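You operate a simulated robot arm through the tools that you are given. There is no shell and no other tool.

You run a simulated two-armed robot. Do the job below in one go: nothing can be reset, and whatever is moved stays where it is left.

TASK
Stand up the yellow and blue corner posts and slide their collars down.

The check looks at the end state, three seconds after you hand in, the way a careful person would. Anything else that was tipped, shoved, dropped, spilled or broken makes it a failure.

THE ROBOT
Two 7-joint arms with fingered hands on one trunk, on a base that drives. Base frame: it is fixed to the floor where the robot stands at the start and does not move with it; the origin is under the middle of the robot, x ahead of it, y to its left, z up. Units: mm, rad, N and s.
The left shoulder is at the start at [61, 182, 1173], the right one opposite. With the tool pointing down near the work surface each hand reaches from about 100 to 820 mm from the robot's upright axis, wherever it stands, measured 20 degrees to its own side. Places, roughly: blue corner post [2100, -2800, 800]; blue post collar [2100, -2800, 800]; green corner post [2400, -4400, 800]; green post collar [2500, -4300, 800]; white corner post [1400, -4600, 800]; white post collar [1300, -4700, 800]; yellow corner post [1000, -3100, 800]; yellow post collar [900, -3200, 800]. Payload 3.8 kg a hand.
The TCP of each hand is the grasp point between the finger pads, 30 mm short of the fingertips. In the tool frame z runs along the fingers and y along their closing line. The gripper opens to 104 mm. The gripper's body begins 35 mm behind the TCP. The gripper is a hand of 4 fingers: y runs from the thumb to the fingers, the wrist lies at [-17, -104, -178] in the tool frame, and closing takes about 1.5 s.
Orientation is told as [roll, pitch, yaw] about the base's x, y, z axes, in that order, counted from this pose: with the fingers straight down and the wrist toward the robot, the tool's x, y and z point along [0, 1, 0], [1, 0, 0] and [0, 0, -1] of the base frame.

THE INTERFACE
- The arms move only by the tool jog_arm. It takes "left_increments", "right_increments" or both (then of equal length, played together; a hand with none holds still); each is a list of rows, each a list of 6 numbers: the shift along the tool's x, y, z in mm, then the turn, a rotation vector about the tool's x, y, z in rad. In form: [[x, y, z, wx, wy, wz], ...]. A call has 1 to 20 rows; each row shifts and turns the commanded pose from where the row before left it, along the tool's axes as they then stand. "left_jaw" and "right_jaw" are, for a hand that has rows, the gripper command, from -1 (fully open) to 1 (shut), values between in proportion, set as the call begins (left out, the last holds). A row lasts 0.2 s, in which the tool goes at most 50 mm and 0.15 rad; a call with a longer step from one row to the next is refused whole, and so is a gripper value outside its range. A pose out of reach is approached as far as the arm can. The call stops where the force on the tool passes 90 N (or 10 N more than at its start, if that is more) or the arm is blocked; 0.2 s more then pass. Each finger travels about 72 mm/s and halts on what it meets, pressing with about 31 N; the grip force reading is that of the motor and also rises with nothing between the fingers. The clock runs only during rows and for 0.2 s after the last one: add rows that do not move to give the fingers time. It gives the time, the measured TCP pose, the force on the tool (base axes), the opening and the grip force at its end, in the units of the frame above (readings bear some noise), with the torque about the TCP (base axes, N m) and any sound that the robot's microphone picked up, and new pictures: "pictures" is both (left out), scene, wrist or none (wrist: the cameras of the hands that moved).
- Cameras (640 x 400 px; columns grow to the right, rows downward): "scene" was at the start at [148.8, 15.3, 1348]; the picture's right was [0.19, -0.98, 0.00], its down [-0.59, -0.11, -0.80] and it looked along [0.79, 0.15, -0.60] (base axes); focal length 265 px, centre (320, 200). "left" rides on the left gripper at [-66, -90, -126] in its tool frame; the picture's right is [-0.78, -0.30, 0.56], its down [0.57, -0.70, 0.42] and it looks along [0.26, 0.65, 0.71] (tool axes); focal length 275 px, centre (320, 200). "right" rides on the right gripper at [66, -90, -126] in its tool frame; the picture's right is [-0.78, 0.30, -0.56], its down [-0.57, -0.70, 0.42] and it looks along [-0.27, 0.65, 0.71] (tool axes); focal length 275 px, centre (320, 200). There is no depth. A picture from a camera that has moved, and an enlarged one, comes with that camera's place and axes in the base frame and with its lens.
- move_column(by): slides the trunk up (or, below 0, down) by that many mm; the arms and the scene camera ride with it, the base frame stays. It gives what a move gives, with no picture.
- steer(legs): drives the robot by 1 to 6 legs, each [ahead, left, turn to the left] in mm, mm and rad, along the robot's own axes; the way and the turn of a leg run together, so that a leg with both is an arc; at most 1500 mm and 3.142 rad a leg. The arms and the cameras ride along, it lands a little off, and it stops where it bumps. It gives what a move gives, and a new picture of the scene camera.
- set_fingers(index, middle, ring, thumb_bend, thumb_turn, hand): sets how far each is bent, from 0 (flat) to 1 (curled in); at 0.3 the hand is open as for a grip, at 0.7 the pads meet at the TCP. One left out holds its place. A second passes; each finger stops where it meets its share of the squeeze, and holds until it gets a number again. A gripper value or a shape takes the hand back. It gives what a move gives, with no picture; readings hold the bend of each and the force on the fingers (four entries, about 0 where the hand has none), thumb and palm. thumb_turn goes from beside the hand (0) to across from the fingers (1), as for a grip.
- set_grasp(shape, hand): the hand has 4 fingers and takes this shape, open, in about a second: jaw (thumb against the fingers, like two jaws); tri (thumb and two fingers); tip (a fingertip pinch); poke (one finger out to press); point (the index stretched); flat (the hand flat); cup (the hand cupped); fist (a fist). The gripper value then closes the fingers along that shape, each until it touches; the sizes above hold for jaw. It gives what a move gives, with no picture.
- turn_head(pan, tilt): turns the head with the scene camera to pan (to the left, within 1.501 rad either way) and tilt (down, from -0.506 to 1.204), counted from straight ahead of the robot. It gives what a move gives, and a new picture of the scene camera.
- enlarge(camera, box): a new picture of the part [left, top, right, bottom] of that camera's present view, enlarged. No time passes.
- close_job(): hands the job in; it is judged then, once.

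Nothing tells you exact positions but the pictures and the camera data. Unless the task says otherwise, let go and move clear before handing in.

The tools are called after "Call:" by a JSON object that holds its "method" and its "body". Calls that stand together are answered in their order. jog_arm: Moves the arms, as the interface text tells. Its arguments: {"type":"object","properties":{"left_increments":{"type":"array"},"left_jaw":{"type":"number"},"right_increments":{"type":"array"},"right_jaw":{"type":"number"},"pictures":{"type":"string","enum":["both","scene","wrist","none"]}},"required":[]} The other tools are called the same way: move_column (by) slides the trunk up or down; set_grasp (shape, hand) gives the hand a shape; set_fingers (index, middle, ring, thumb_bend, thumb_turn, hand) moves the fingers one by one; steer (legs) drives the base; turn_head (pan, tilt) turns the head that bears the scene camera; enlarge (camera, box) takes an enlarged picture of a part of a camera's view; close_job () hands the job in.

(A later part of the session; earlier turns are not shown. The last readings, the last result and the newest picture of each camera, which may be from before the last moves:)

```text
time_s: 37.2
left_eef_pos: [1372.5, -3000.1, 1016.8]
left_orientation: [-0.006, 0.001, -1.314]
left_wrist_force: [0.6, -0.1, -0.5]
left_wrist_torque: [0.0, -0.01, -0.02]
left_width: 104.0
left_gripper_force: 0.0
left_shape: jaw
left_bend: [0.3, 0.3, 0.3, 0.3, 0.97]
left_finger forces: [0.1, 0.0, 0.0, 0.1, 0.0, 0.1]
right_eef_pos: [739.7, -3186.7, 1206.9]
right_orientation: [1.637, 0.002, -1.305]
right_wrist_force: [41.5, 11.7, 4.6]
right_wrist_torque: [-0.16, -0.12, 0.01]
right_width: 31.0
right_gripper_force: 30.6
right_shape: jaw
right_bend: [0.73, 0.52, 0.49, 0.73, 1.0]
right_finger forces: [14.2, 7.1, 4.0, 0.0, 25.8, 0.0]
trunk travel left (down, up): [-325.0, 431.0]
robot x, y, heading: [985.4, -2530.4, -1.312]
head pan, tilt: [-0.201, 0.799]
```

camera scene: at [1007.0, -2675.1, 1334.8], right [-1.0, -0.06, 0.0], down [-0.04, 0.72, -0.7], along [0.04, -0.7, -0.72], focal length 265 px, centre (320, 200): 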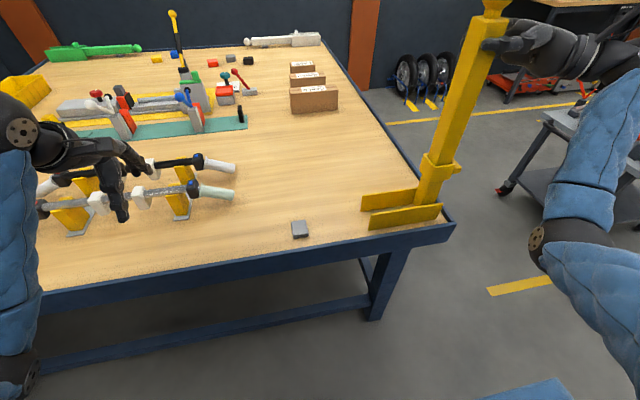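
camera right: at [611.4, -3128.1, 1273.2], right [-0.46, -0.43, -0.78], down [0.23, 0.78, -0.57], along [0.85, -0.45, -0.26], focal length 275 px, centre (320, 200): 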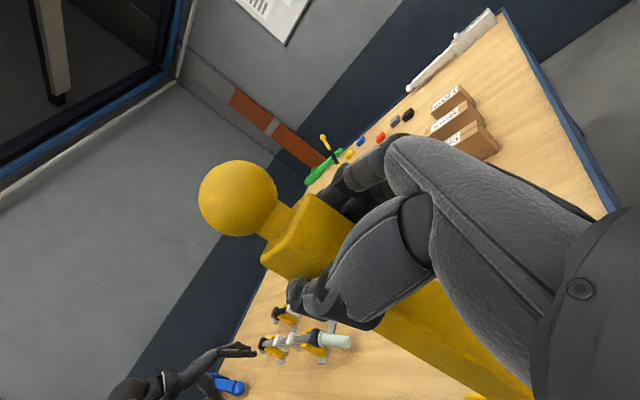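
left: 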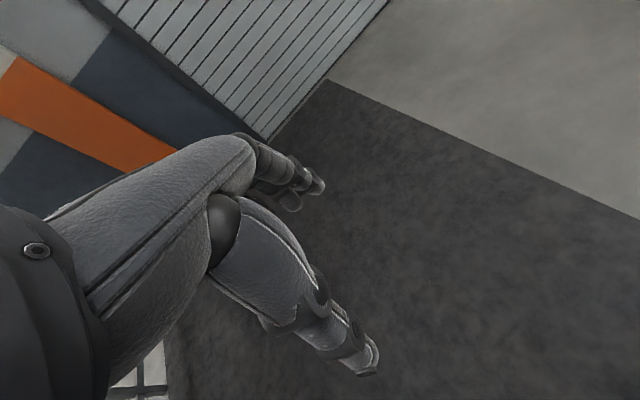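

There's a stop just past vertical (41 N at ~1.63 rad commanded, so stop near 1.61). I'll ease back off the force and look at the post with the head to judge its lean.

Call:
{"method": "jog_arm", "body": {"right_increments": [[0.2, 0, 5, 0, -0.015, 0], [0.1, 0, 2, 0, -0.005, 0], [0, 0, 0, 0, 0, 0]], "pictures": "none"}}

Call:
{"method": "turn_head", "body": {"pan": -0.6, "tilt": 0.4}}

```text
time_s: 38.0
left_eef_pos: [1369.7, -3001.3, 1017.1]
left_orientation: [-0.004, -0.001, -1.316]
left_wrist_force: [-0.2, 0.0, -0.1]
left_wrist_torque: [0.01, 0.0, 0.01]
left_width: 104.0
left_gripper_force: 0.1
left_shape: jaw
left_bend: [0.3, 0.3, 0.3, 0.3, 0.97]
left_finger forces: [0.1, 0.1, 0.0, 0.0, 0.0, 0.1]
right_eef_pos: [740.5, -3186.4, 1205.4]
right_orientation: [1.621, 0.0, -1.314]
right_wrist_force: [24.6, 8.1, 0.8]
right_wrist_torque: [-0.09, -0.06, 0.06]
right_width: 31.7
right_gripper_force: 31.2
right_shape: jaw
right_bend: [0.73, 0.52, 0.49, 0.73, 1.0]
right_finger forces: [14.2, 7.3, 3.8, 0.0, 28.1, 0.0]
trunk travel left (down, up): [-325.0, 431.0]
robot x, y, heading: [988.4, -2532.4, -1.316]
head pan, tilt: [-0.201, 0.799]
```

```text
time_s: 38.9
left_eef_pos: [1370.1, -2999.6, 1017.8]
left_orientation: [-0.003, 0.0, -1.314]
left_wrist_force: [-0.8, -0.2, 0.5]
left_wrist_torque: [-0.01, -0.04, 0.0]
left_width: 103.6
left_gripper_force: 0.2
left_shape: jaw
left_bend: [0.3, 0.3, 0.3, 0.3, 0.97]
left_finger forces: [0.1, 0.0, 0.0, 0.0, 0.1, 0.1]
right_eef_pos: [740.4, -3186.0, 1207.0]
right_orientation: [1.618, 0.002, -1.316]
right_wrist_force: [22.3, 9.8, 0.3]
right_wrist_torque: [-0.1, -0.02, 0.08]
right_width: 31.4
right_gripper_force: 30.8
right_shape: jaw
right_bend: [0.73, 0.52, 0.49, 0.73, 1.0]
right_finger forces: [14.3, 7.5, 3.7, 0.0, 28.6, 0.1]
trunk travel left (down, up): [-325.0, 431.0]
robot x, y, heading: [986.8, -2533.4, -1.315]
head pan, tilt: [-0.6, 0.4]
camera scene: at [975.5, -2680.6, 1369.9], right [-0.94, 0.34, 0.0], down [0.13, 0.37, -0.92], along [-0.31, -0.87, -0.39], focal length 265 px, centre (320, 200)
```

scene: 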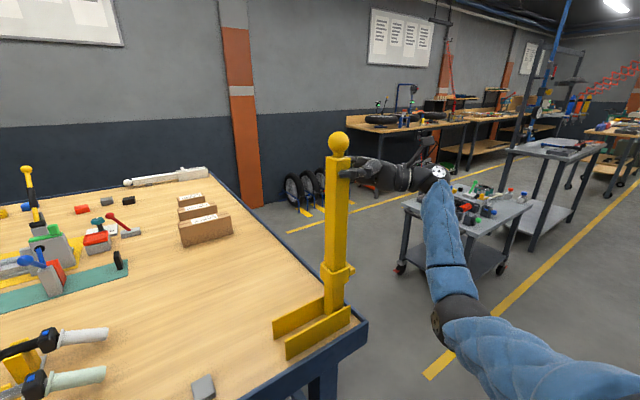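

The right hand holds the post against its stop, upright. Before letting go I'll bring the left hand over as a guard around the post (from the left, below the right hand). First I raise and rotate it to point right.

Call:
{"method": "jog_arm", "body": {"left_increments": [[0, 0, -45, 0, 0, 0], [0, 0, -45, 0, 0, 0], [0, 0, -8, 0, -0.14, 0], [0, 0, 0, 0, -0.14, 0], [0, 0, 0, 0, -0.14, 0], [0, 0, 0, 0, -0.14, 0], [0, 0, 0, 0, -0.14, 0], [0, 0, 0, 0, -0.14, 0], [0, 0, 0, 0, -0.14, 0], [0, 0, 0, 0, -0.14, 0], [0, 0, 0, 0, -0.14, 0], [0, 0, 0, 0, -0.14, 0], [0, 0, 0, 0, -0.14, 0], [0, 0, 0, 0, -0.031, 0], [0, 0, 0, 0, 0, 0]], "left_jaw": -1, "pictures": "both"}}

```text
time_s: 42.1
left_eef_pos: [1369.7, -3001.9, 1115.3]
left_orientation: [-1.576, 0.0, -1.315]
left_wrist_force: [0.2, -0.5, 0.2]
left_wrist_torque: [0.0, -0.01, -0.01]
left_width: 103.6
left_gripper_force: 0.0
left_shape: jaw
left_bend: [0.3, 0.3, 0.3, 0.3, 0.97]
left_finger forces: [0.1, 0.1, 0.0, 0.0, 0.0, 0.1]
right_eef_pos: [741.5, -3188.3, 1205.7]
right_orientation: [1.619, -0.001, -1.312]
right_wrist_force: [23.2, 10.2, -2.1]
right_wrist_torque: [-0.08, -0.02, 0.1]
right_width: 31.4
right_gripper_force: 30.9
right_shape: jaw
right_bend: [0.73, 0.52, 0.49, 0.73, 1.0]
right_finger forces: [14.5, 7.5, 3.9, 0.1, 29.1, 0.1]
trunk travel left (down, up): [-325.0, 431.0]
robot x, y, heading: [983.6, -2533.1, -1.314]
head pan, tilt: [-0.6, 0.4]
camera scene: at [975.3, -2680.6, 1370.0], right [-0.94, 0.34, 0.0], down [0.13, 0.37, -0.92], along [-0.31, -0.87, -0.39], focal length 265 px, centre (320, 200)
camera left: at [1468.9, -2882.8, 1180.3], right [-0.61, 0.15, 0.78], down [-0.59, 0.57, -0.57], along [-0.53, -0.81, -0.26], focal length 275 px, centre (320, 200)
```

scene: 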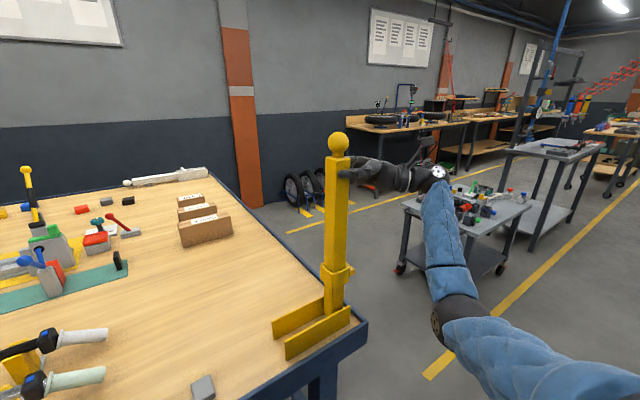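
left: 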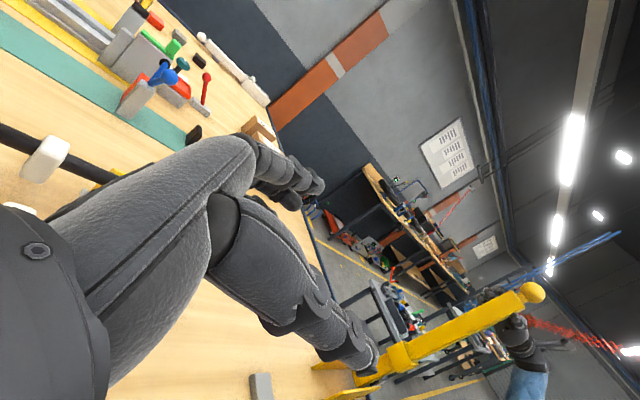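

Left hand now points right at z≈1115. I'll move it right ~520 mm toward the post and align it in depth.

Call:
{"method": "jog_arm", "body": {"left_increments": [[0, 5.5, 45, 0, 0, 0], [0, 5.5, 45, 0, 0, 0], [0, 5.5, 45, 0, 0, 0], [0, 5.5, 45, 0, 0, 0], [0, 0, 45, 0, 0, 0], [0, 0, 45, 0, 0, 0], [0, 0, 45, 0, 0, 0], [0, 0, 45, 0, 0, 0], [0, 0, 45, 0, 0, 0], [0, 0, 45, 0, 0, 0], [0, 0, 45, 0, 0, 0], [0, 0, 0, 0, 0, 0]], "pictures": "both"}}

```text
time_s: 44.7
left_eef_pos: [909.2, -3153.8, 1106.5]
left_orientation: [-1.552, -0.003, -1.295]
left_wrist_force: [-0.1, -0.7, 0.6]
left_wrist_torque: [-0.02, 0.0, -0.02]
left_width: 104.0
left_gripper_force: 0.0
left_shape: jaw
left_bend: [0.3, 0.3, 0.3, 0.3, 0.97]
left_finger forces: [0.0, 0.1, 0.0, 0.1, 0.0, 0.1]
right_eef_pos: [741.1, -3187.6, 1207.5]
right_orientation: [1.623, 0.0, -1.313]
right_wrist_force: [23.6, 7.3, 1.1]
right_wrist_torque: [-0.06, -0.05, 0.03]
right_width: 31.2
right_gripper_force: 31.1
right_shape: jaw
right_bend: [0.73, 0.52, 0.5, 0.73, 1.0]
right_finger forces: [15.5, 8.1, 4.3, 0.0, 29.1, 0.1]
trunk travel left (down, up): [-325.0, 431.0]
robot x, y, heading: [985.6, -2535.1, -1.315]
head pan, tilt: [-0.6, 0.4]
camera scene: at [975.2, -2680.8, 1370.0], right [-0.94, 0.34, 0.0], down [0.13, 0.37, -0.92], along [-0.31, -0.87, -0.39], focal length 265 px, centre (320, 200)
camera left: at [1003.0, -3033.8, 1175.0], right [-0.63, 0.13, 0.76], down [-0.59, 0.56, -0.58], along [-0.51, -0.82, -0.28], focal length 275 px, centre (320, 200)
```

scene: 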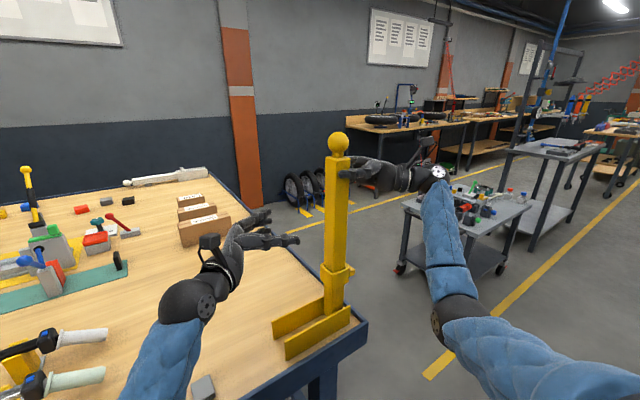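
left: 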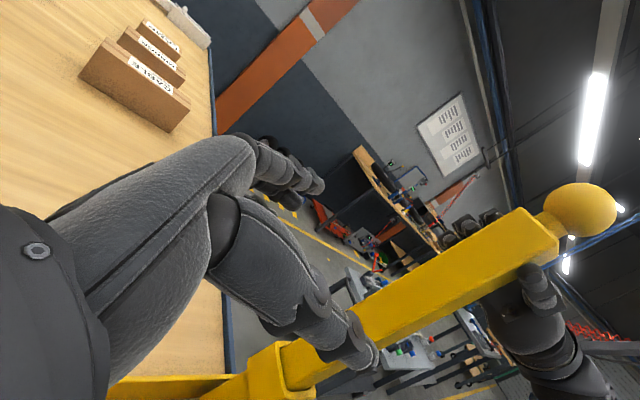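

The left arm is starting to strain in that straight sideways pose. I'll turn the hand a bit toward "ahead" (0.45 rad) where the reach is easier, and check tracking.

Call:
{"method": "jog_arm", "body": {"left_increments": [[0, 0, 0, -0.12, 0, 0], [0, 0, 0, -0.12, 0, 0], [0, 0, 0, -0.12, 0, 0], [0, 0, 0, -0.09, 0, 0], [0, 0, 0, 0, 0, 0]], "pictures": "none"}}

```text
time_s: 45.9
left_eef_pos: [906.9, -3155.1, 1125.0]
left_orientation: [-1.577, -0.022, -0.845]
left_wrist_force: [0.2, 0.2, -0.1]
left_wrist_torque: [-0.02, 0.0, -0.03]
left_width: 103.6
left_gripper_force: 0.0
left_shape: jaw
left_bend: [0.3, 0.3, 0.3, 0.3, 0.97]
left_finger forces: [0.0, 0.0, 0.1, 0.0, 0.1, 0.0]
right_eef_pos: [739.9, -3187.5, 1206.0]
right_orientation: [1.623, -0.002, -1.313]
right_wrist_force: [21.8, 7.6, -0.5]
right_wrist_torque: [-0.06, -0.02, 0.07]
right_width: 31.2
right_gripper_force: 30.8
right_shape: jaw
right_bend: [0.74, 0.52, 0.5, 0.73, 1.0]
right_finger forces: [15.5, 8.1, 4.3, 0.1, 29.3, 0.0]
trunk travel left (down, up): [-325.0, 431.0]
robot x, y, heading: [988.8, -2534.8, -1.314]
head pan, tilt: [-0.6, 0.4]
```

The left arm cannot reach that guard pose well across the body. Let me check the post's verticality precisely with an enlarged view before choosing how to release.

Call:
{"method": "enlarge", "body": {"camera": "scene", "box": [290, 120, 386, 180]}}

Call:
{"method": "enlarge", "body": {"camera": "scene", "box": [270, 250, 382, 320]}}

```text
6.67 times, centred on (338, 150) of scene
camera zoom: at [975.2, -2680.9, 1370.0], right [-0.94, 0.34, 0.0], down [0.13, 0.37, -0.92], along [-0.31, -0.87, -0.39], focal length 1766 px, centre (200, 533)
```

zoom: 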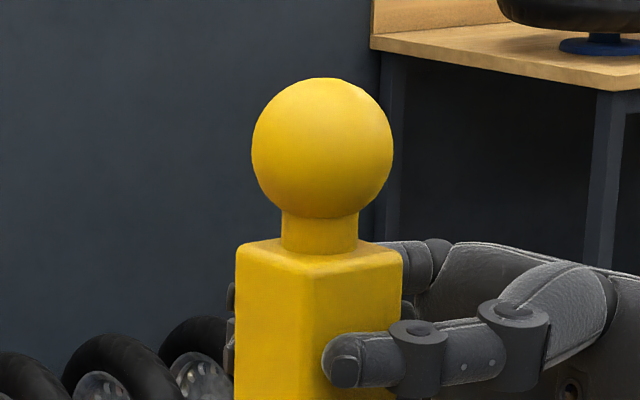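

```text
5.71 times, centred on (326, 285) of scene
camera zoom: at [975.2, -2680.9, 1370.0], right [-0.94, 0.34, 0.0], down [0.13, 0.37, -0.92], along [-0.31, -0.87, -0.39], focal length 1514 px, centre (286, -286)
```

zoom: 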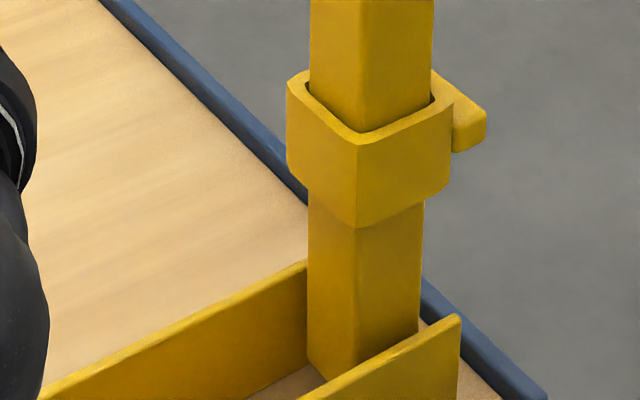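

The post reads vertical within about 0.3° while resting on its stop, so the stop is right at upright. I'll retract the left hand out of the post's swing path and restore its downward pose.

Call:
{"method": "jog_arm", "body": {"left_increments": [[0, 0, -45, 0, 0, 0], [0, 0, -45, 0, 0, 0], [0, 0, -45, 0, 0, 0], [0, 0, -45, 0, 0, 0], [0, 0, -45, 0, 0, 0], [0, 0, -45, 0, 0, 0], [0, 0, -45, 0, 0, 0], [0, 0, -45, 0, 0, 0], [0, 0, -45, 0, 0, 0], [0, 0, -45, 0.15, 0, 0], [0, 0, 0, 0.15, 0, 0], [0, 0, 0, 0.15, 0, 0]], "pictures": "none"}}

Call:
{"method": "jog_arm", "body": {"left_increments": [[0, 0, 0, 0, 0.143, 0], [0, 0, 0, 0, 0.143, 0], [0, 0, 0, 0, 0.143, 0], [0, 0, 0, 0, 0.143, 0], [0, 0, 0, 0, 0.143, 0], [0, 0, 0, 0, 0.143, 0], [0, 0, 0, 0, 0.143, 0], [0, 0, 0, 0, 0.143, 0], [0, 0, 0, 0, 0.143, 0], [0, 0, 0, 0, 0.143, 0], [0, 0, 0, 0, 0.141, 0], [0, 0, 0, 0, 0, 0]], "pictures": "scene"}}

```text
time_s: 46.5
left_eef_pos: [967.2, -3117.0, 1212.3]
left_orientation: [-1.643, -0.215, -0.821]
left_wrist_force: [-0.1, 0.2, 0.5]
left_wrist_torque: [0.01, -0.01, -0.02]
left_width: 103.8
left_gripper_force: 0.1
left_shape: jaw
left_bend: [0.3, 0.3, 0.3, 0.3, 0.97]
left_finger forces: [0.0, 0.0, 0.0, 0.0, 0.0, 0.0]
right_eef_pos: [741.0, -3186.6, 1207.1]
right_orientation: [1.622, -0.002, -1.307]
right_wrist_force: [12.5, 5.3, 4.2]
right_wrist_torque: [-0.12, -0.09, -0.02]
right_width: 31.8
right_gripper_force: 31.2
right_shape: jaw
right_bend: [0.74, 0.52, 0.49, 0.73, 1.0]
right_finger forces: [16.0, 8.3, 4.2, 0.1, 30.2, 0.0]
trunk travel left (down, up): [-325.0, 431.0]
robot x, y, heading: [987.0, -2532.8, -1.311]
head pan, tilt: [-0.6, 0.4]
stopped in row 2 (left hand): the arm was blocked; the commanded pose is now the measured one
```

```text
time_s: 49.0
left_eef_pos: [1002.8, -3115.3, 1201.8]
left_orientation: [-0.123, -0.209, -0.822]
left_wrist_force: [0.2, 0.2, 0.6]
left_wrist_torque: [-0.04, 0.01, -0.02]
left_width: 103.9
left_gripper_force: 0.1
left_shape: jaw
left_bend: [0.3, 0.3, 0.3, 0.3, 0.97]
left_finger forces: [0.1, 0.1, 0.0, 0.1, 0.1, 0.0]
left hand out of reach, approached as far as the arm can: row 10, 11
right_eef_pos: [741.2, -3186.7, 1207.5]
right_orientation: [1.621, 0.0, -1.312]
right_wrist_force: [18.8, 5.8, 3.4]
right_wrist_torque: [-0.15, -0.06, 0.05]
right_width: 31.7
right_gripper_force: 30.9
right_shape: jaw
right_bend: [0.74, 0.52, 0.49, 0.73, 1.0]
right_finger forces: [15.4, 8.4, 4.3, 0.0, 29.2, 0.1]
trunk travel left (down, up): [-325.0, 431.0]
robot x, y, heading: [986.9, -2531.1, -1.314]
head pan, tilt: [-0.6, 0.4]
camera scene: at [974.8, -2680.8, 1370.0], right [-0.94, 0.34, 0.0], down [0.13, 0.37, -0.92], along [-0.31, -0.87, -0.39], focal length 265 px, centre (320, 200)
```

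scene: 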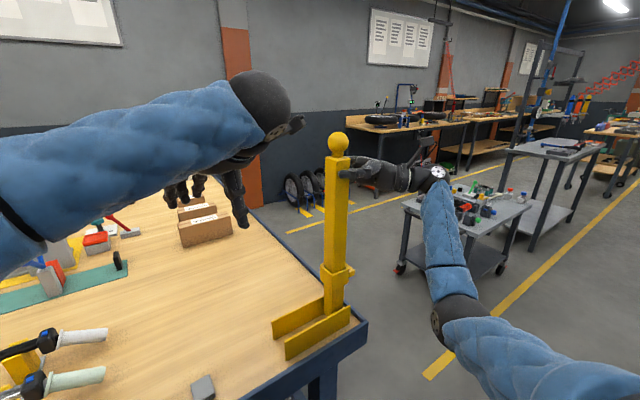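

The left arm got blocked mid-way and ended pointing down at e≈195; it must move away to the left. I'll shift it left first, then straighten its orientation.

Call:
{"method": "jog_arm", "body": {"left_increments": [[30, 16, 0, 0, 0, 0], [39, 21, 0, 0, 0, 0], [39, 21, 0, 0, 0, 0], [39, 21, 0, 0, 0, 0], [0, 0, 0, 0.052, 0.031, 0.123], [0, 0, 0, 0.052, 0.031, 0.123], [0, 0, 0, 0.052, 0.031, 0.123], [0, 0, 0, 0.052, 0.031, 0.123], [0, 0, 0, 0, 0, 0]], "pictures": "none"}}

```text
time_s: 51.0
left_eef_pos: [1163.7, -3074.7, 1207.3]
left_orientation: [0.103, 0.01, -1.318]
left_wrist_force: [-0.2, 0.1, -0.1]
left_wrist_torque: [0.03, 0.01, -0.02]
left_width: 103.7
left_gripper_force: 0.0
left_shape: jaw
left_bend: [0.3, 0.3, 0.3, 0.3, 0.97]
left_finger forces: [0.1, 0.0, 0.0, 0.0, 0.0, 0.0]
right_eef_pos: [740.6, -3186.9, 1205.5]
right_orientation: [1.62, 0.0, -1.313]
right_wrist_force: [18.4, 6.6, 2.3]
right_wrist_torque: [-0.06, -0.07, 0.03]
right_width: 31.6
right_gripper_force: 31.3
right_shape: jaw
right_bend: [0.74, 0.52, 0.49, 0.73, 1.0]
right_finger forces: [15.3, 8.2, 4.4, 0.0, 29.4, 0.0]
trunk travel left (down, up): [-325.0, 431.0]
robot x, y, heading: [987.9, -2532.4, -1.317]
head pan, tilt: [-0.6, 0.4]
```

Left hand recovers well. I'll move it further left and down to its original parking place.

Call:
{"method": "jog_arm", "body": {"left_increments": [[45, -5, 0, 0, -0.05, 0], [45, -5, 0, 0, -0.053, 0], [45, -5, 0, 0, 0, 0], [45, -5, 0, 0, 0, 0], [45, -10, 0, 0, 0, 0], [0, -20, 45, 0, 0, 0], [0, -20, 45, 0, 0, 0], [0, -20, 45, 0, 0, 0], [0, 0, 45, 0, 0, 0], [0, 0, 0, 0, 0, 0]], "pictures": "scene"}}

```text
time_s: 53.2
left_eef_pos: [1358.9, -2929.4, 1034.8]
left_orientation: [-0.001, 0.008, -1.316]
left_wrist_force: [-0.1, 0.1, -0.1]
left_wrist_torque: [0.0, 0.0, -0.06]
left_width: 103.6
left_gripper_force: 0.1
left_shape: jaw
left_bend: [0.3, 0.3, 0.3, 0.3, 0.97]
left_finger forces: [0.0, 0.0, 0.1, 0.0, 0.0, 0.0]
right_eef_pos: [741.2, -3186.7, 1206.2]
right_orientation: [1.621, 0.0, -1.314]
right_wrist_force: [18.5, 5.7, 0.6]
right_wrist_torque: [-0.09, -0.06, 0.01]
right_width: 31.9
right_gripper_force: 31.3
right_shape: jaw
right_bend: [0.74, 0.52, 0.49, 0.73, 1.0]
right_finger forces: [15.3, 8.4, 4.3, 0.1, 29.4, 0.0]
trunk travel left (down, up): [-325.0, 431.0]
robot x, y, heading: [987.4, -2533.2, -1.312]
head pan, tilt: [-0.6, 0.4]
camera scene: at [974.6, -2680.8, 1370.0], right [-0.94, 0.34, 0.0], down [0.13, 0.37, -0.92], along [-0.31, -0.87, -0.39], focal length 265 px, centre (320, 200)
```

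scene: 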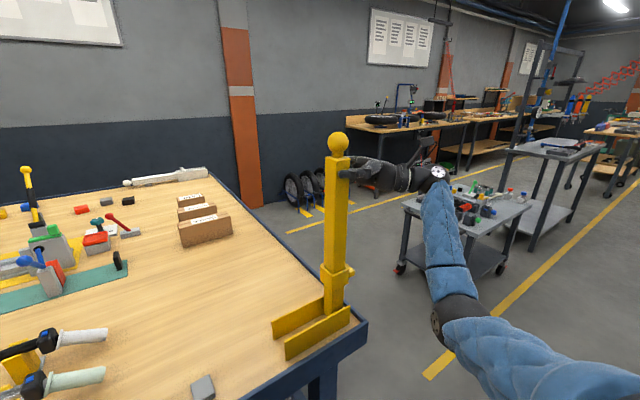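

The left hand is parked clear. Now I'll open the right hand a little and see whether the post stays on its own.

Call:
{"method": "jog_arm", "body": {"right_increments": [[0, 0, 0, 0, 0, 0], [0, 0, 0, 0, 0, 0], [0, 0, 0, 0, 0, 0]], "right_jaw": -0.1, "pictures": "both"}}

```text
time_s: 54.0
left_eef_pos: [1356.8, -2930.4, 1036.5]
left_orientation: [0.0, 0.008, -1.316]
left_wrist_force: [-0.2, 1.1, 0.6]
left_wrist_torque: [0.02, -0.02, 0.0]
left_width: 104.0
left_gripper_force: 0.0
left_shape: jaw
left_bend: [0.3, 0.3, 0.3, 0.3, 0.97]
left_finger forces: [0.0, 0.0, 0.1, 0.0, 0.0, 0.0]
right_eef_pos: [735.1, -3188.9, 1205.3]
right_orientation: [1.626, 0.002, -1.316]
right_wrist_force: [0.3, 0.5, -0.3]
right_wrist_torque: [-0.02, 0.0, -0.02]
right_width: 57.1
right_gripper_force: 0.0
right_shape: jaw
right_bend: [0.73, 0.43, 0.39, 0.66, 0.99]
right_finger forces: [0.1, 0.0, 0.1, 0.1, 0.0, 0.0]
trunk travel left (down, up): [-325.0, 431.0]
robot x, y, heading: [986.2, -2535.3, -1.309]
head pan, tilt: [-0.6, 0.4]
camera scene: at [970.8, -2682.2, 1369.8], right [-0.94, 0.34, 0.0], down [0.13, 0.37, -0.92], along [-0.31, -0.87, -0.39], focal length 265 px, centre (320, 200)
camera right: at [587.4, -3134.6, 1264.0], right [-0.42, -0.42, -0.81], down [0.26, 0.79, -0.55], along [0.87, -0.44, -0.23], focal length 275 px, centre (320, 200)
```

scene: 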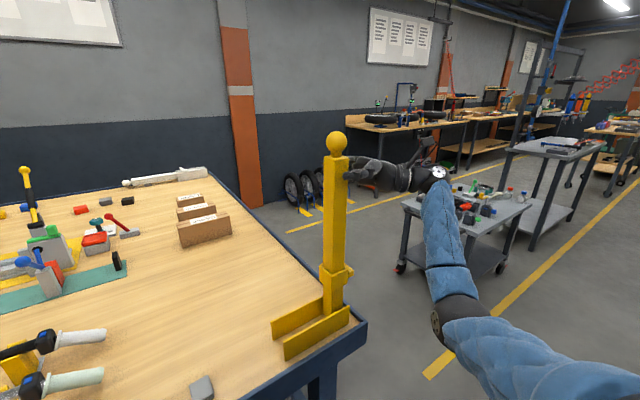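
right: 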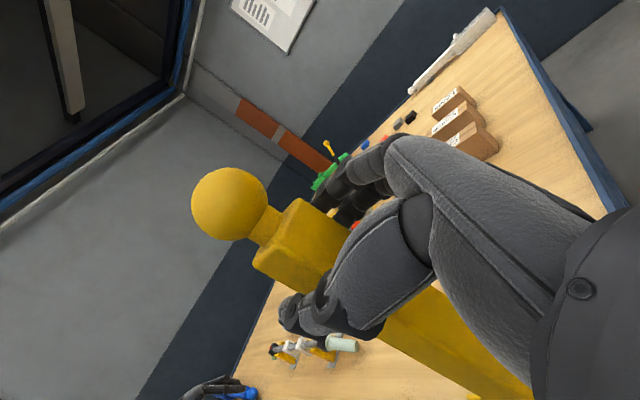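

The post stays upright with no contact force. I'll open fully and then check before withdrawing.

Call:
{"method": "jog_arm", "body": {"right_increments": [[0, 0, 0, 0, 0, 0], [0, 0, 0, 0, 0, 0], [0, 0, 0, 0, 0, 0], [0, 0, 0, 0, 0, 0], [0, 0, 0, 0, 0, 0]], "right_jaw": -1, "pictures": "wrist"}}

```text
time_s: 55.2
left_eef_pos: [1356.4, -2929.1, 1036.6]
left_orientation: [0.002, 0.008, -1.316]
left_wrist_force: [-0.4, 0.6, -0.4]
left_wrist_torque: [0.01, -0.04, 0.01]
left_width: 104.0
left_gripper_force: 0.1
left_shape: jaw
left_bend: [0.3, 0.3, 0.3, 0.3, 0.97]
left_finger forces: [0.0, 0.0, 0.0, 0.1, 0.1, 0.0]
right_eef_pos: [736.8, -3187.9, 1205.1]
right_orientation: [1.623, 0.001, -1.313]
right_wrist_force: [-0.1, -0.4, -0.4]
right_wrist_torque: [0.04, 0.0, -0.03]
right_width: 103.6
right_gripper_force: 0.0
right_shape: jaw
right_bend: [0.3, 0.3, 0.3, 0.3, 0.97]
right_finger forces: [0.0, 0.0, 0.1, 0.1, 0.0, 0.1]
trunk travel left (down, up): [-325.0, 431.0]
robot x, y, heading: [985.6, -2530.2, -1.316]
head pan, tilt: [-0.6, 0.4]
camera right: at [588.6, -3134.6, 1264.2], right [-0.42, -0.42, -0.8], down [0.26, 0.79, -0.55], along [0.87, -0.44, -0.23], focal length 275 px, centre (320, 200)
```

right: 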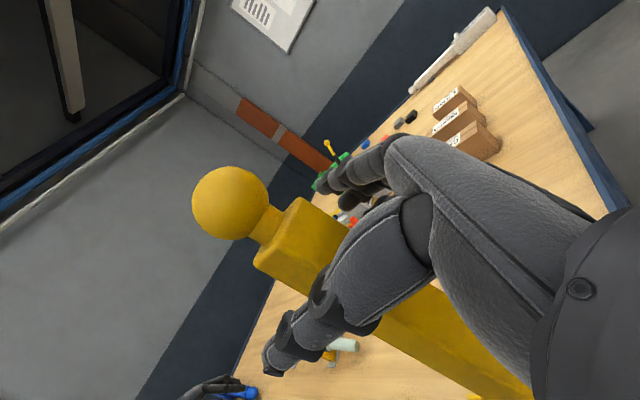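

The yellow post stands by itself. I'll withdraw the right hand straight outward to the right, clear of the post.

Call:
{"method": "jog_arm", "body": {"right_increments": [[0, 0, -20, 0, 0, 0], [0, 0, -30, 0, 0, 0], [0, 0, -40, 0, 0, 0], [0, 0, -40, 0, 0, 0], [0, 0, 0, 0, -0.05, 0]], "pictures": "both"}}

```text
time_s: 56.5
left_eef_pos: [1357.0, -2930.0, 1035.4]
left_orientation: [0.0, 0.01, -1.316]
left_wrist_force: [0.1, -0.1, 0.2]
left_wrist_torque: [-0.02, 0.03, -0.01]
left_width: 104.2
left_gripper_force: 0.0
left_shape: jaw
left_bend: [0.3, 0.3, 0.3, 0.3, 0.97]
left_finger forces: [0.0, 0.0, 0.1, 0.0, 0.1, 0.1]
right_eef_pos: [613.0, -3221.5, 1197.2]
right_orientation: [1.574, -0.001, -1.314]
right_wrist_force: [-0.7, 0.8, -0.3]
right_wrist_torque: [0.03, 0.0, -0.04]
right_width: 103.6
right_gripper_force: 0.1
right_shape: jaw
right_bend: [0.3, 0.3, 0.3, 0.3, 0.97]
right_finger forces: [0.0, 0.1, 0.0, 0.0, 0.0, 0.0]
trunk travel left (down, up): [-325.0, 431.0]
robot x, y, heading: [985.6, -2531.1, -1.316]
head pan, tilt: [-0.6, 0.4]
camera scene: at [971.5, -2682.2, 1369.8], right [-0.94, 0.34, 0.0], down [0.13, 0.37, -0.92], along [-0.31, -0.87, -0.39], focal length 265 px, centre (320, 200)
camera right: at [467.0, -3166.2, 1264.0], right [-0.46, -0.43, -0.78], down [0.23, 0.79, -0.57], along [0.86, -0.45, -0.26], focal length 275 px, centre (320, 200)
```

scene: 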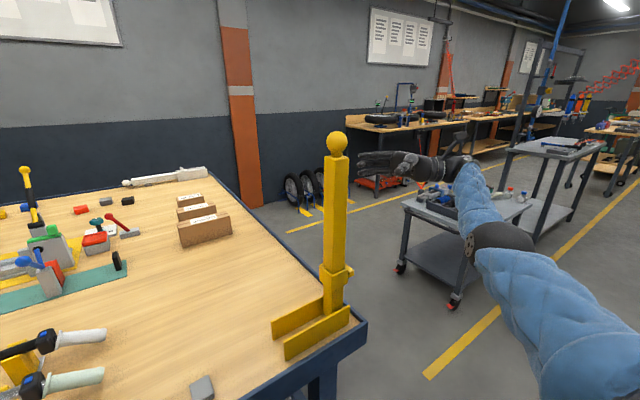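
right: 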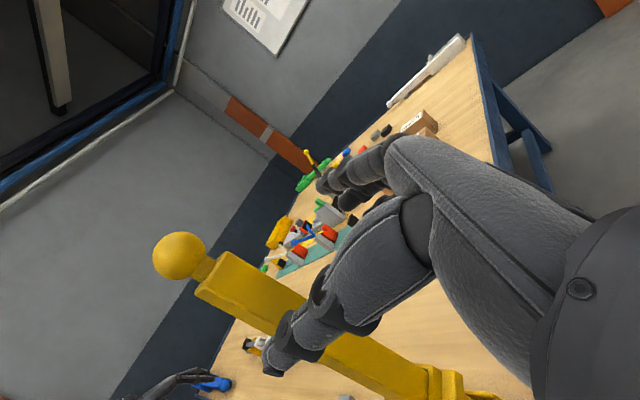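

Post is free-standing and the hand is clear. I'll shift the base ~180 mm to the right so the right arm can press down on the collar's tab comfortably.

Call:
{"method": "steer", "body": {"legs": [[0, -180, 0]]}}

Call:
{"method": "set_grasp", "body": {"shape": "fist", "hand": "right"}}

Call:
{"method": "turn_head", "body": {"pan": -0.45, "tilt": 0.55}}

```text
time_s: 58.0
left_eef_pos: [1181.3, -2975.3, 1036.1]
left_orientation: [0.002, 0.009, -1.314]
left_wrist_force: [-0.6, 0.0, 0.9]
left_wrist_torque: [0.01, 0.03, 0.0]
left_width: 103.8
left_gripper_force: 0.1
left_shape: jaw
left_bend: [0.3, 0.3, 0.3, 0.3, 0.97]
left_finger forces: [0.0, 0.0, 0.0, 0.0, 0.1, 0.1]
right_eef_pos: [438.1, -3268.2, 1198.0]
right_orientation: [1.572, 0.001, -1.31]
right_wrist_force: [-0.5, -0.7, -0.6]
right_wrist_torque: [0.03, -0.04, -0.01]
right_width: 103.5
right_gripper_force: 0.1
right_shape: jaw
right_bend: [0.3, 0.3, 0.3, 0.3, 0.97]
right_finger forces: [0.0, 0.0, 0.0, 0.0, 0.0, 0.1]
trunk travel left (down, up): [-325.0, 431.0]
robot x, y, heading: [809.6, -2573.2, -1.31]
head pan, tilt: [-0.6, 0.4]
camera scene: at [795.3, -2728.7, 1369.7], right [-0.94, 0.33, 0.0], down [0.13, 0.37, -0.92], along [-0.31, -0.87, -0.39], focal length 265 px, centre (320, 200)
```

scene: 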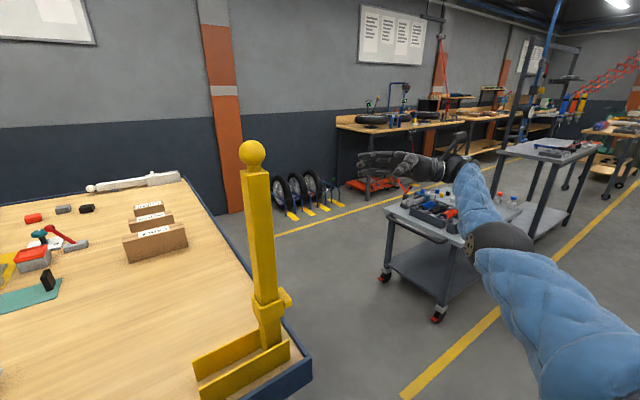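

```text
time_s: 58.9
left_eef_pos: [1182.8, -2975.4, 1036.2]
left_orientation: [0.001, 0.008, -1.313]
left_wrist_force: [0.0, 0.6, -0.8]
left_wrist_torque: [0.02, 0.05, -0.02]
left_width: 103.5
left_gripper_force: 0.1
left_shape: jaw
left_bend: [0.3, 0.3, 0.3, 0.3, 0.97]
left_finger forces: [0.1, 0.0, 0.0, 0.0, 0.0, 0.0]
right_eef_pos: [439.2, -3268.3, 1198.0]
right_orientation: [1.574, 0.0, -1.311]
right_wrist_force: [0.0, 0.6, -0.6]
right_wrist_torque: [0.0, 0.02, -0.01]
right_width: 0.0
right_gripper_force: 0.1
right_shape: fist
right_bend: [1.0, 1.0, 1.0, 0.84, 0.84]
right_finger forces: [0.0, 0.0, 0.0, 0.0, 0.0, 0.0]
trunk travel left (down, up): [-325.0, 431.0]
robot x, y, heading: [813.1, -2576.9, -1.315]
head pan, tilt: [-0.6, 0.4]
```

```text
time_s: 59.6
left_eef_pos: [1184.4, -2975.8, 1036.0]
left_orientation: [0.0, 0.009, -1.314]
left_wrist_force: [-0.1, 0.4, -0.2]
left_wrist_torque: [-0.04, 0.01, 0.02]
left_width: 104.1
left_gripper_force: 0.0
left_shape: jaw
left_bend: [0.3, 0.3, 0.3, 0.3, 0.97]
left_finger forces: [0.1, 0.1, 0.0, 0.1, 0.0, 0.1]
right_eef_pos: [439.5, -3267.7, 1198.0]
right_orientation: [1.574, 0.004, -1.311]
right_wrist_force: [0.4, -0.5, 0.3]
right_wrist_torque: [0.01, -0.01, -0.02]
right_width: 0.0
right_gripper_force: 0.1
right_shape: fist
right_bend: [1.0, 1.0, 1.0, 0.84, 0.84]
right_finger forces: [0.0, 0.0, 0.1, 0.1, 0.0, 0.1]
trunk travel left (down, up): [-325.0, 431.0]
robot x, y, heading: [807.5, -2575.9, -1.314]
head pan, tilt: [-0.45, 0.55]
camera scene: at [810.7, -2729.2, 1356.1], right [-0.98, 0.19, 0.0], down [0.1, 0.51, -0.85], along [-0.16, -0.84, -0.52], focal length 265 px, centre (320, 200)
```

scene: 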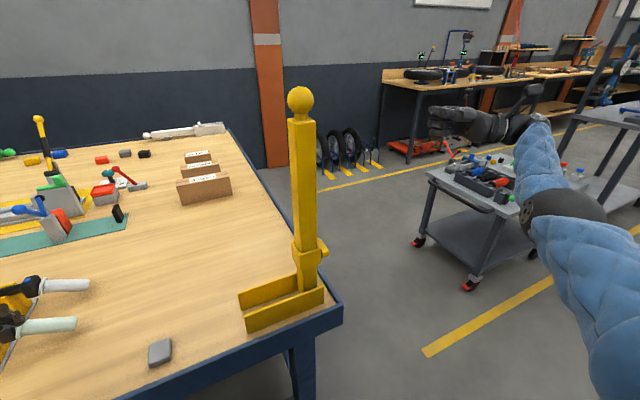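

The fist is formed at the right. I'll take close looks at the fist and at the collar/tab from this position.

Call:
{"method": "enlarge", "body": {"camera": "scene", "box": [400, 60, 560, 160]}}

Call:
{"method": "enlarge", "body": {"camera": "scene", "box": [240, 210, 352, 350]}}

Call:
{"method": "enlarge", "body": {"camera": "right", "box": [0, 0, 640, 400]}}

```text
4.00 times, centred on (480, 110) of scene
camera zoom: at [810.7, -2729.2, 1356.1], right [-0.98, 0.19, 0.0], down [0.1, 0.51, -0.85], along [-0.16, -0.84, -0.52], focal length 1060 px, centre (-320, 560)
```

zoom: 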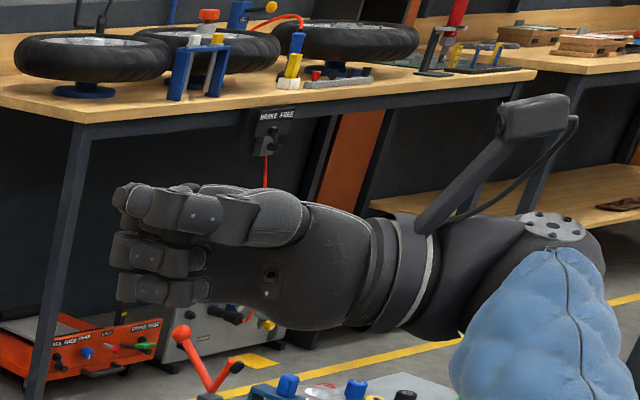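

```text
2.86 times, centred on (296, 280) of scene
camera zoom: at [810.7, -2729.2, 1356.1], right [-0.98, 0.19, 0.0], down [0.1, 0.51, -0.85], along [-0.16, -0.84, -0.52], focal length 757 px, centre (389, -29)
```

zoom: 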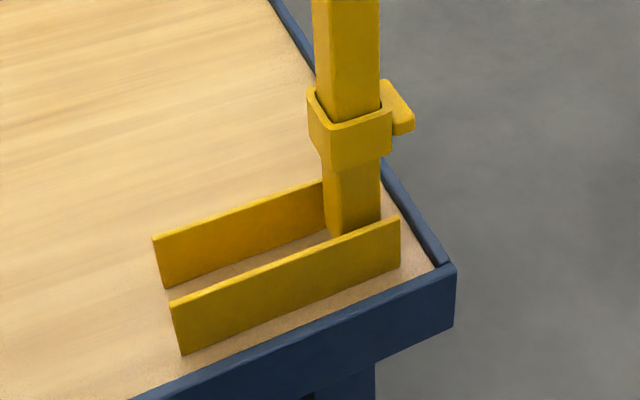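

```text
1.00 times, centred on (320, 200) of right (not enlarged: the box is as wide or as high as the picture)
camera zoom: at [293.8, -3214.0, 1263.5], right [-0.46, -0.43, -0.78], down [0.23, 0.79, -0.57], along [0.86, -0.44, -0.26], focal length 275 px, centre (320, 200)
```

zoom: 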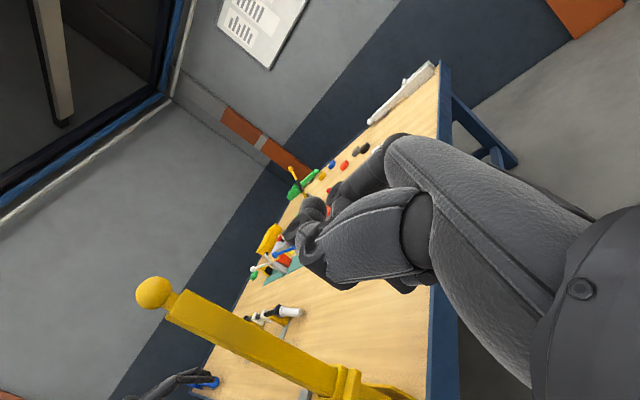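

The fist extends ~17 mm past the TCP and ~40 mm below it; that makes a good "hammer" for the tab (tab at e≈-86…-103, z≈933–951). I'll bring the fist near, outside and above the tab, and check.

Call:
{"method": "jog_arm", "body": {"right_increments": [[0, -3, 45, 0, 0, 0], [0, -3, 45, 0, 0, 0], [0, -3, 45, 0, 0, 0], [0, -3, 45, 0, 0, 0], [-40, 0, 45, 0, 0, 0], [-40, 0, 0, 0, 0, 0], [-40, 0, 0, 0, 0, 0], [-30, 0, 0, 0, 0, 0], [0, 0, 0, 0, 0, 0]], "pictures": "both"}}

```text
refused: row 5 steps farther than a row can; nothing moved
```

Call:
{"method": "jog_arm", "body": {"right_increments": [[0, -3, 45, 0, 0, 0], [0, -3, 45, 0, 0, 0], [0, -3, 45, 0, 0, 0], [0, -3, 45, 0, 0, 0], [0, 0, 45, 0, 0, 0], [-40, 0, 0, 0, 0, 0], [-40, 0, 0, 0, 0, 0], [-40, 0, 0, 0, 0, 0], [-30, 0, 0, 0, 0, 0], [0, 0, 0, 0, 0, 0]], "pictures": "both"}}

```text
time_s: 61.8
left_eef_pos: [1183.2, -2975.2, 1035.7]
left_orientation: [0.001, 0.009, -1.314]
left_wrist_force: [0.4, 0.7, 0.3]
left_wrist_torque: [0.01, -0.03, 0.02]
left_width: 103.7
left_gripper_force: 0.1
left_shape: jaw
left_bend: [0.3, 0.3, 0.3, 0.3, 0.97]
left_finger forces: [0.0, 0.0, 0.0, 0.0, 0.1, 0.0]
right_eef_pos: [656.4, -3200.0, 1048.0]
right_orientation: [1.574, 0.002, -1.311]
right_wrist_force: [0.9, 0.0, 0.1]
right_wrist_torque: [0.02, 0.03, 0.01]
right_width: 0.2
right_gripper_force: 0.0
right_shape: fist
right_bend: [1.0, 1.0, 1.0, 0.84, 0.84]
right_finger forces: [0.0, 0.0, 0.0, 0.0, 0.0, 0.0]
trunk travel left (down, up): [-325.0, 431.0]
robot x, y, heading: [810.9, -2578.0, -1.313]
head pan, tilt: [-0.45, 0.55]
camera scene: at [810.8, -2729.1, 1356.1], right [-0.98, 0.19, 0.0], down [0.1, 0.51, -0.85], along [-0.16, -0.84, -0.52], focal length 265 px, centre (320, 200)
camera right: at [510.6, -3145.9, 1113.7], right [-0.46, -0.43, -0.78], down [0.23, 0.79, -0.57], along [0.86, -0.44, -0.26], focal length 275 px, centre (320, 200)
```

scene: 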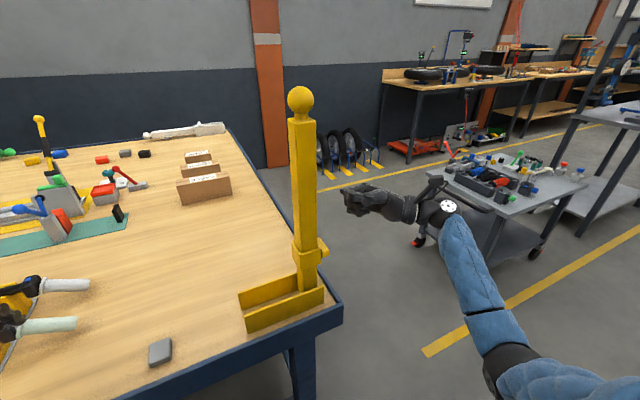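
right: 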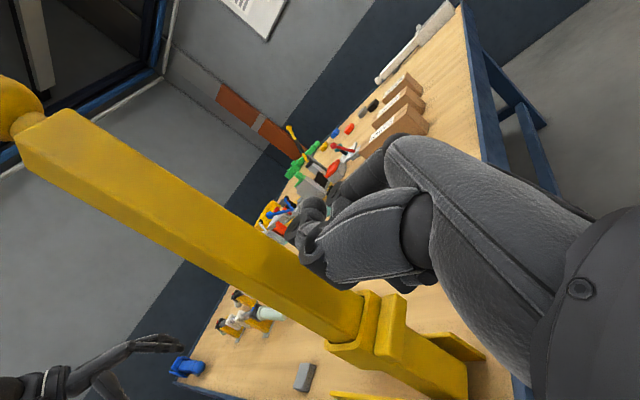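

The fist is near; I'll enlarge both views around the tab and fist to place it precisely.

Call:
{"method": "enlarge", "body": {"camera": "right", "box": [280, 170, 480, 400]}}

Call:
{"method": "enlarge", "body": {"camera": "scene", "box": [270, 165, 430, 285]}}

```text
1.74 times, centred on (380, 285) of right
camera zoom: at [510.6, -3145.9, 1113.7], right [-0.46, -0.43, -0.78], down [0.23, 0.79, -0.57], along [0.86, -0.44, -0.26], focal length 479 px, centre (216, 52)
```

zoom: 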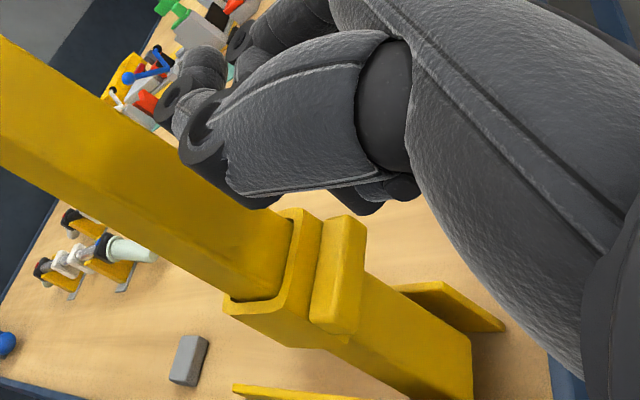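

```text
3.33 times, centred on (350, 225) of scene
camera zoom: at [810.8, -2729.1, 1356.1], right [-0.98, 0.19, 0.0], down [0.1, 0.51, -0.85], along [-0.16, -0.84, -0.52], focal length 883 px, centre (220, 117)
```

zoom: 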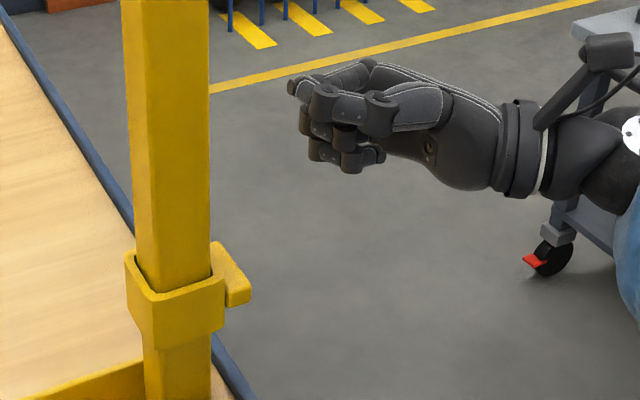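

To lead with the lower knuckle and keep the upper ones off the post, I'll roll the fist ~0.35 rad more, then bring it over the tab (still ~25 mm above it).

Call:
{"method": "jog_arm", "body": {"right_increments": [[0, 0, 0, 0, 0.117, 0], [0, 0, 0, 0, 0.117, 0], [0, 0, 0, 0, 0.116, 0], [-28.9, -3.5, 20.9, 0, 0, 0], [-28.9, -3.5, 20.9, 0, 0, 0], [0, 0, 0, 0, 0, 0]], "pictures": "both"}}

Call:
{"method": "enlarge", "body": {"camera": "scene", "box": [270, 165, 430, 285]}}

Call:
{"method": "enlarge", "body": {"camera": "right", "box": [240, 130, 480, 400]}}

```text
time_s: 63.2
left_eef_pos: [1182.6, -2976.2, 1036.9]
left_orientation: [0.001, 0.008, -1.315]
left_wrist_force: [-0.1, 0.4, -0.5]
left_wrist_torque: [0.02, 0.03, -0.01]
left_width: 103.9
left_gripper_force: 0.1
left_shape: jaw
left_bend: [0.3, 0.3, 0.3, 0.3, 0.97]
left_finger forces: [0.0, 0.1, 0.1, 0.0, 0.1, 0.1]
right_eef_pos: [711.2, -3176.5, 1007.8]
right_orientation: [1.922, 0.002, -1.311]
right_wrist_force: [0.7, -0.8, 0.3]
right_wrist_torque: [-0.03, -0.01, -0.02]
right_width: 0.0
right_gripper_force: 0.1
right_shape: fist
right_bend: [1.0, 1.0, 1.0, 0.84, 0.84]
right_finger forces: [0.0, 0.1, 0.1, 0.1, 0.0, 0.0]
trunk travel left (down, up): [-325.0, 431.0]
robot x, y, heading: [813.2, -2577.4, -1.309]
head pan, tilt: [-0.45, 0.55]
camera scene: at [810.6, -2729.1, 1356.1], right [-0.98, 0.19, 0.0], down [0.1, 0.51, -0.85], along [-0.16, -0.84, -0.52], focal length 265 px, centre (320, 200)
camera right: at [549.9, -3126.4, 1027.1], right [-0.17, -0.35, -0.92], down [0.4, 0.83, -0.39], along [0.9, -0.43, 0.0], focal length 275 px, centre (320, 200)
```

scene: 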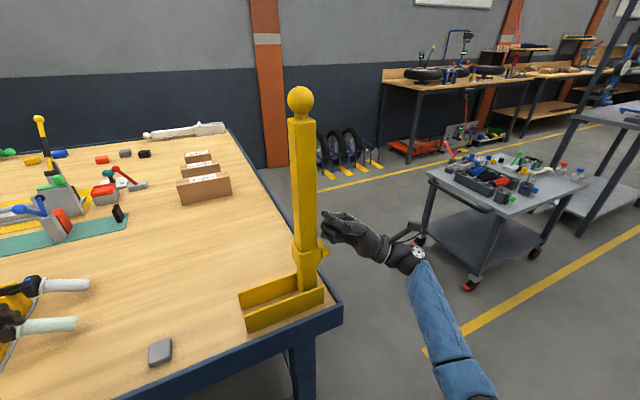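
right: 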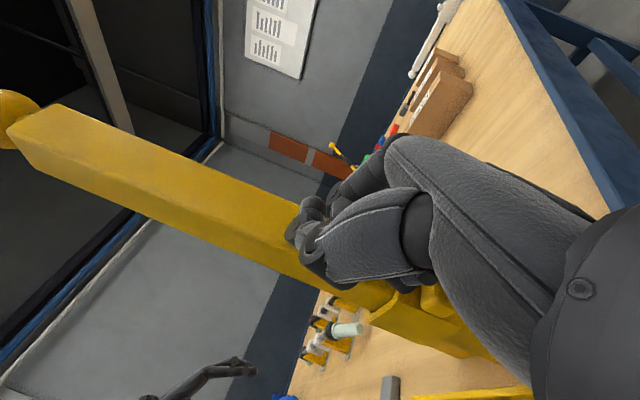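

```text
3.33 times, centred on (350, 225) of scene
camera zoom: at [810.6, -2729.1, 1356.1], right [-0.98, 0.19, 0.0], down [0.1, 0.51, -0.85], along [-0.16, -0.84, -0.52], focal length 883 px, centre (220, 117)
```

zoom: 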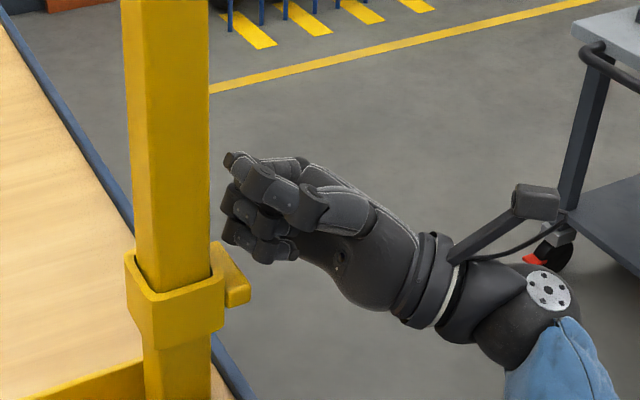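

```text
1.48 times, centred on (360, 265) of right
camera zoom: at [549.9, -3126.4, 1027.1], right [-0.17, -0.35, -0.92], down [0.4, 0.83, -0.39], along [0.9, -0.43, 0.0], focal length 408 px, centre (261, 104)
```

zoom: 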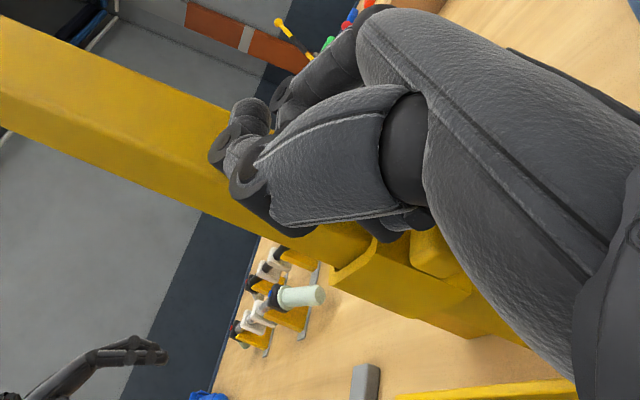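

The fist's lower knuckle is right over the tab, ~20 mm above, with the upper ones clear of the post. I'll lower it 30 mm in small steps and read the force.

Call:
{"method": "jog_arm", "body": {"right_increments": [[-4.7, 0, -1.7, 0, 0, 0], [-4.7, 0, -1.7, 0, 0, 0], [-4.7, 0, -1.7, 0, 0, 0], [-4.7, 0, -1.7, 0, 0, 0], [-4.7, 0, -1.7, 0, 0, 0], [-4.7, 0, -1.7, 0, 0, 0]], "pictures": "both"}}

Call:
{"method": "enlarge", "body": {"camera": "scene", "box": [270, 165, 430, 285]}}

```text
time_s: 64.6
left_eef_pos: [1183.3, -2976.0, 1036.3]
left_orientation: [-0.001, 0.008, -1.314]
left_wrist_force: [0.3, -1.0, 0.2]
left_wrist_torque: [0.0, 0.0, 0.02]
left_width: 104.1
left_gripper_force: 0.0
left_shape: jaw
left_bend: [0.3, 0.3, 0.3, 0.3, 0.97]
left_finger forces: [0.1, 0.0, 0.0, 0.0, 0.0, 0.0]
right_eef_pos: [711.1, -3176.6, 978.8]
right_orientation: [1.922, 0.001, -1.311]
right_wrist_force: [0.5, 0.0, 1.1]
right_wrist_torque: [-0.05, 0.0, -0.01]
right_width: 0.0
right_gripper_force: 0.0
right_shape: fist
right_bend: [1.0, 1.0, 1.0, 0.84, 0.84]
right_finger forces: [0.0, 0.0, 0.9, 0.1, 0.1, 0.0]
trunk travel left (down, up): [-325.0, 431.0]
robot x, y, heading: [813.0, -2576.8, -1.309]
head pan, tilt: [-0.45, 0.55]
camera scene: at [810.8, -2729.1, 1356.1], right [-0.98, 0.19, 0.0], down [0.1, 0.51, -0.85], along [-0.16, -0.84, -0.52], focal length 265 px, centre (320, 200)
camera right: at [550.0, -3125.9, 996.9], right [-0.17, -0.35, -0.92], down [0.4, 0.83, -0.39], along [0.9, -0.43, 0.0], focal length 275 px, centre (320, 200)
```

scene: 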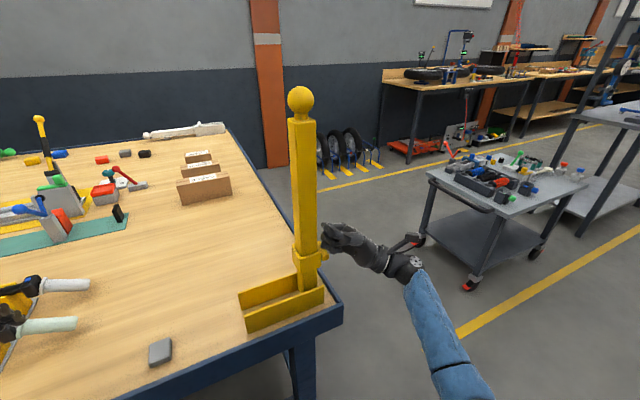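
right: 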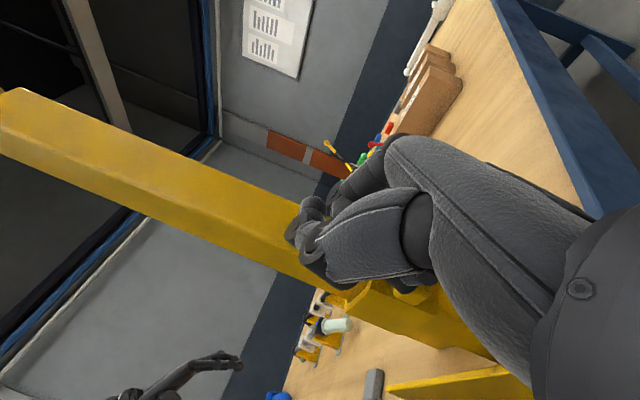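

```text
3.33 times, centred on (350, 225) of scene
camera zoom: at [810.8, -2729.1, 1356.1], right [-0.98, 0.19, 0.0], down [0.1, 0.51, -0.85], along [-0.16, -0.84, -0.52], focal length 883 px, centre (220, 117)
```

zoom: 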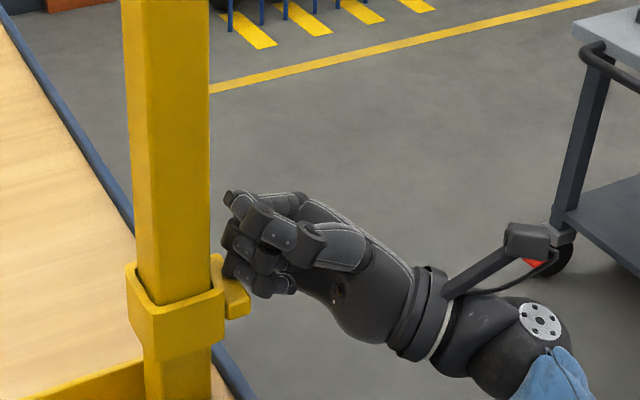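

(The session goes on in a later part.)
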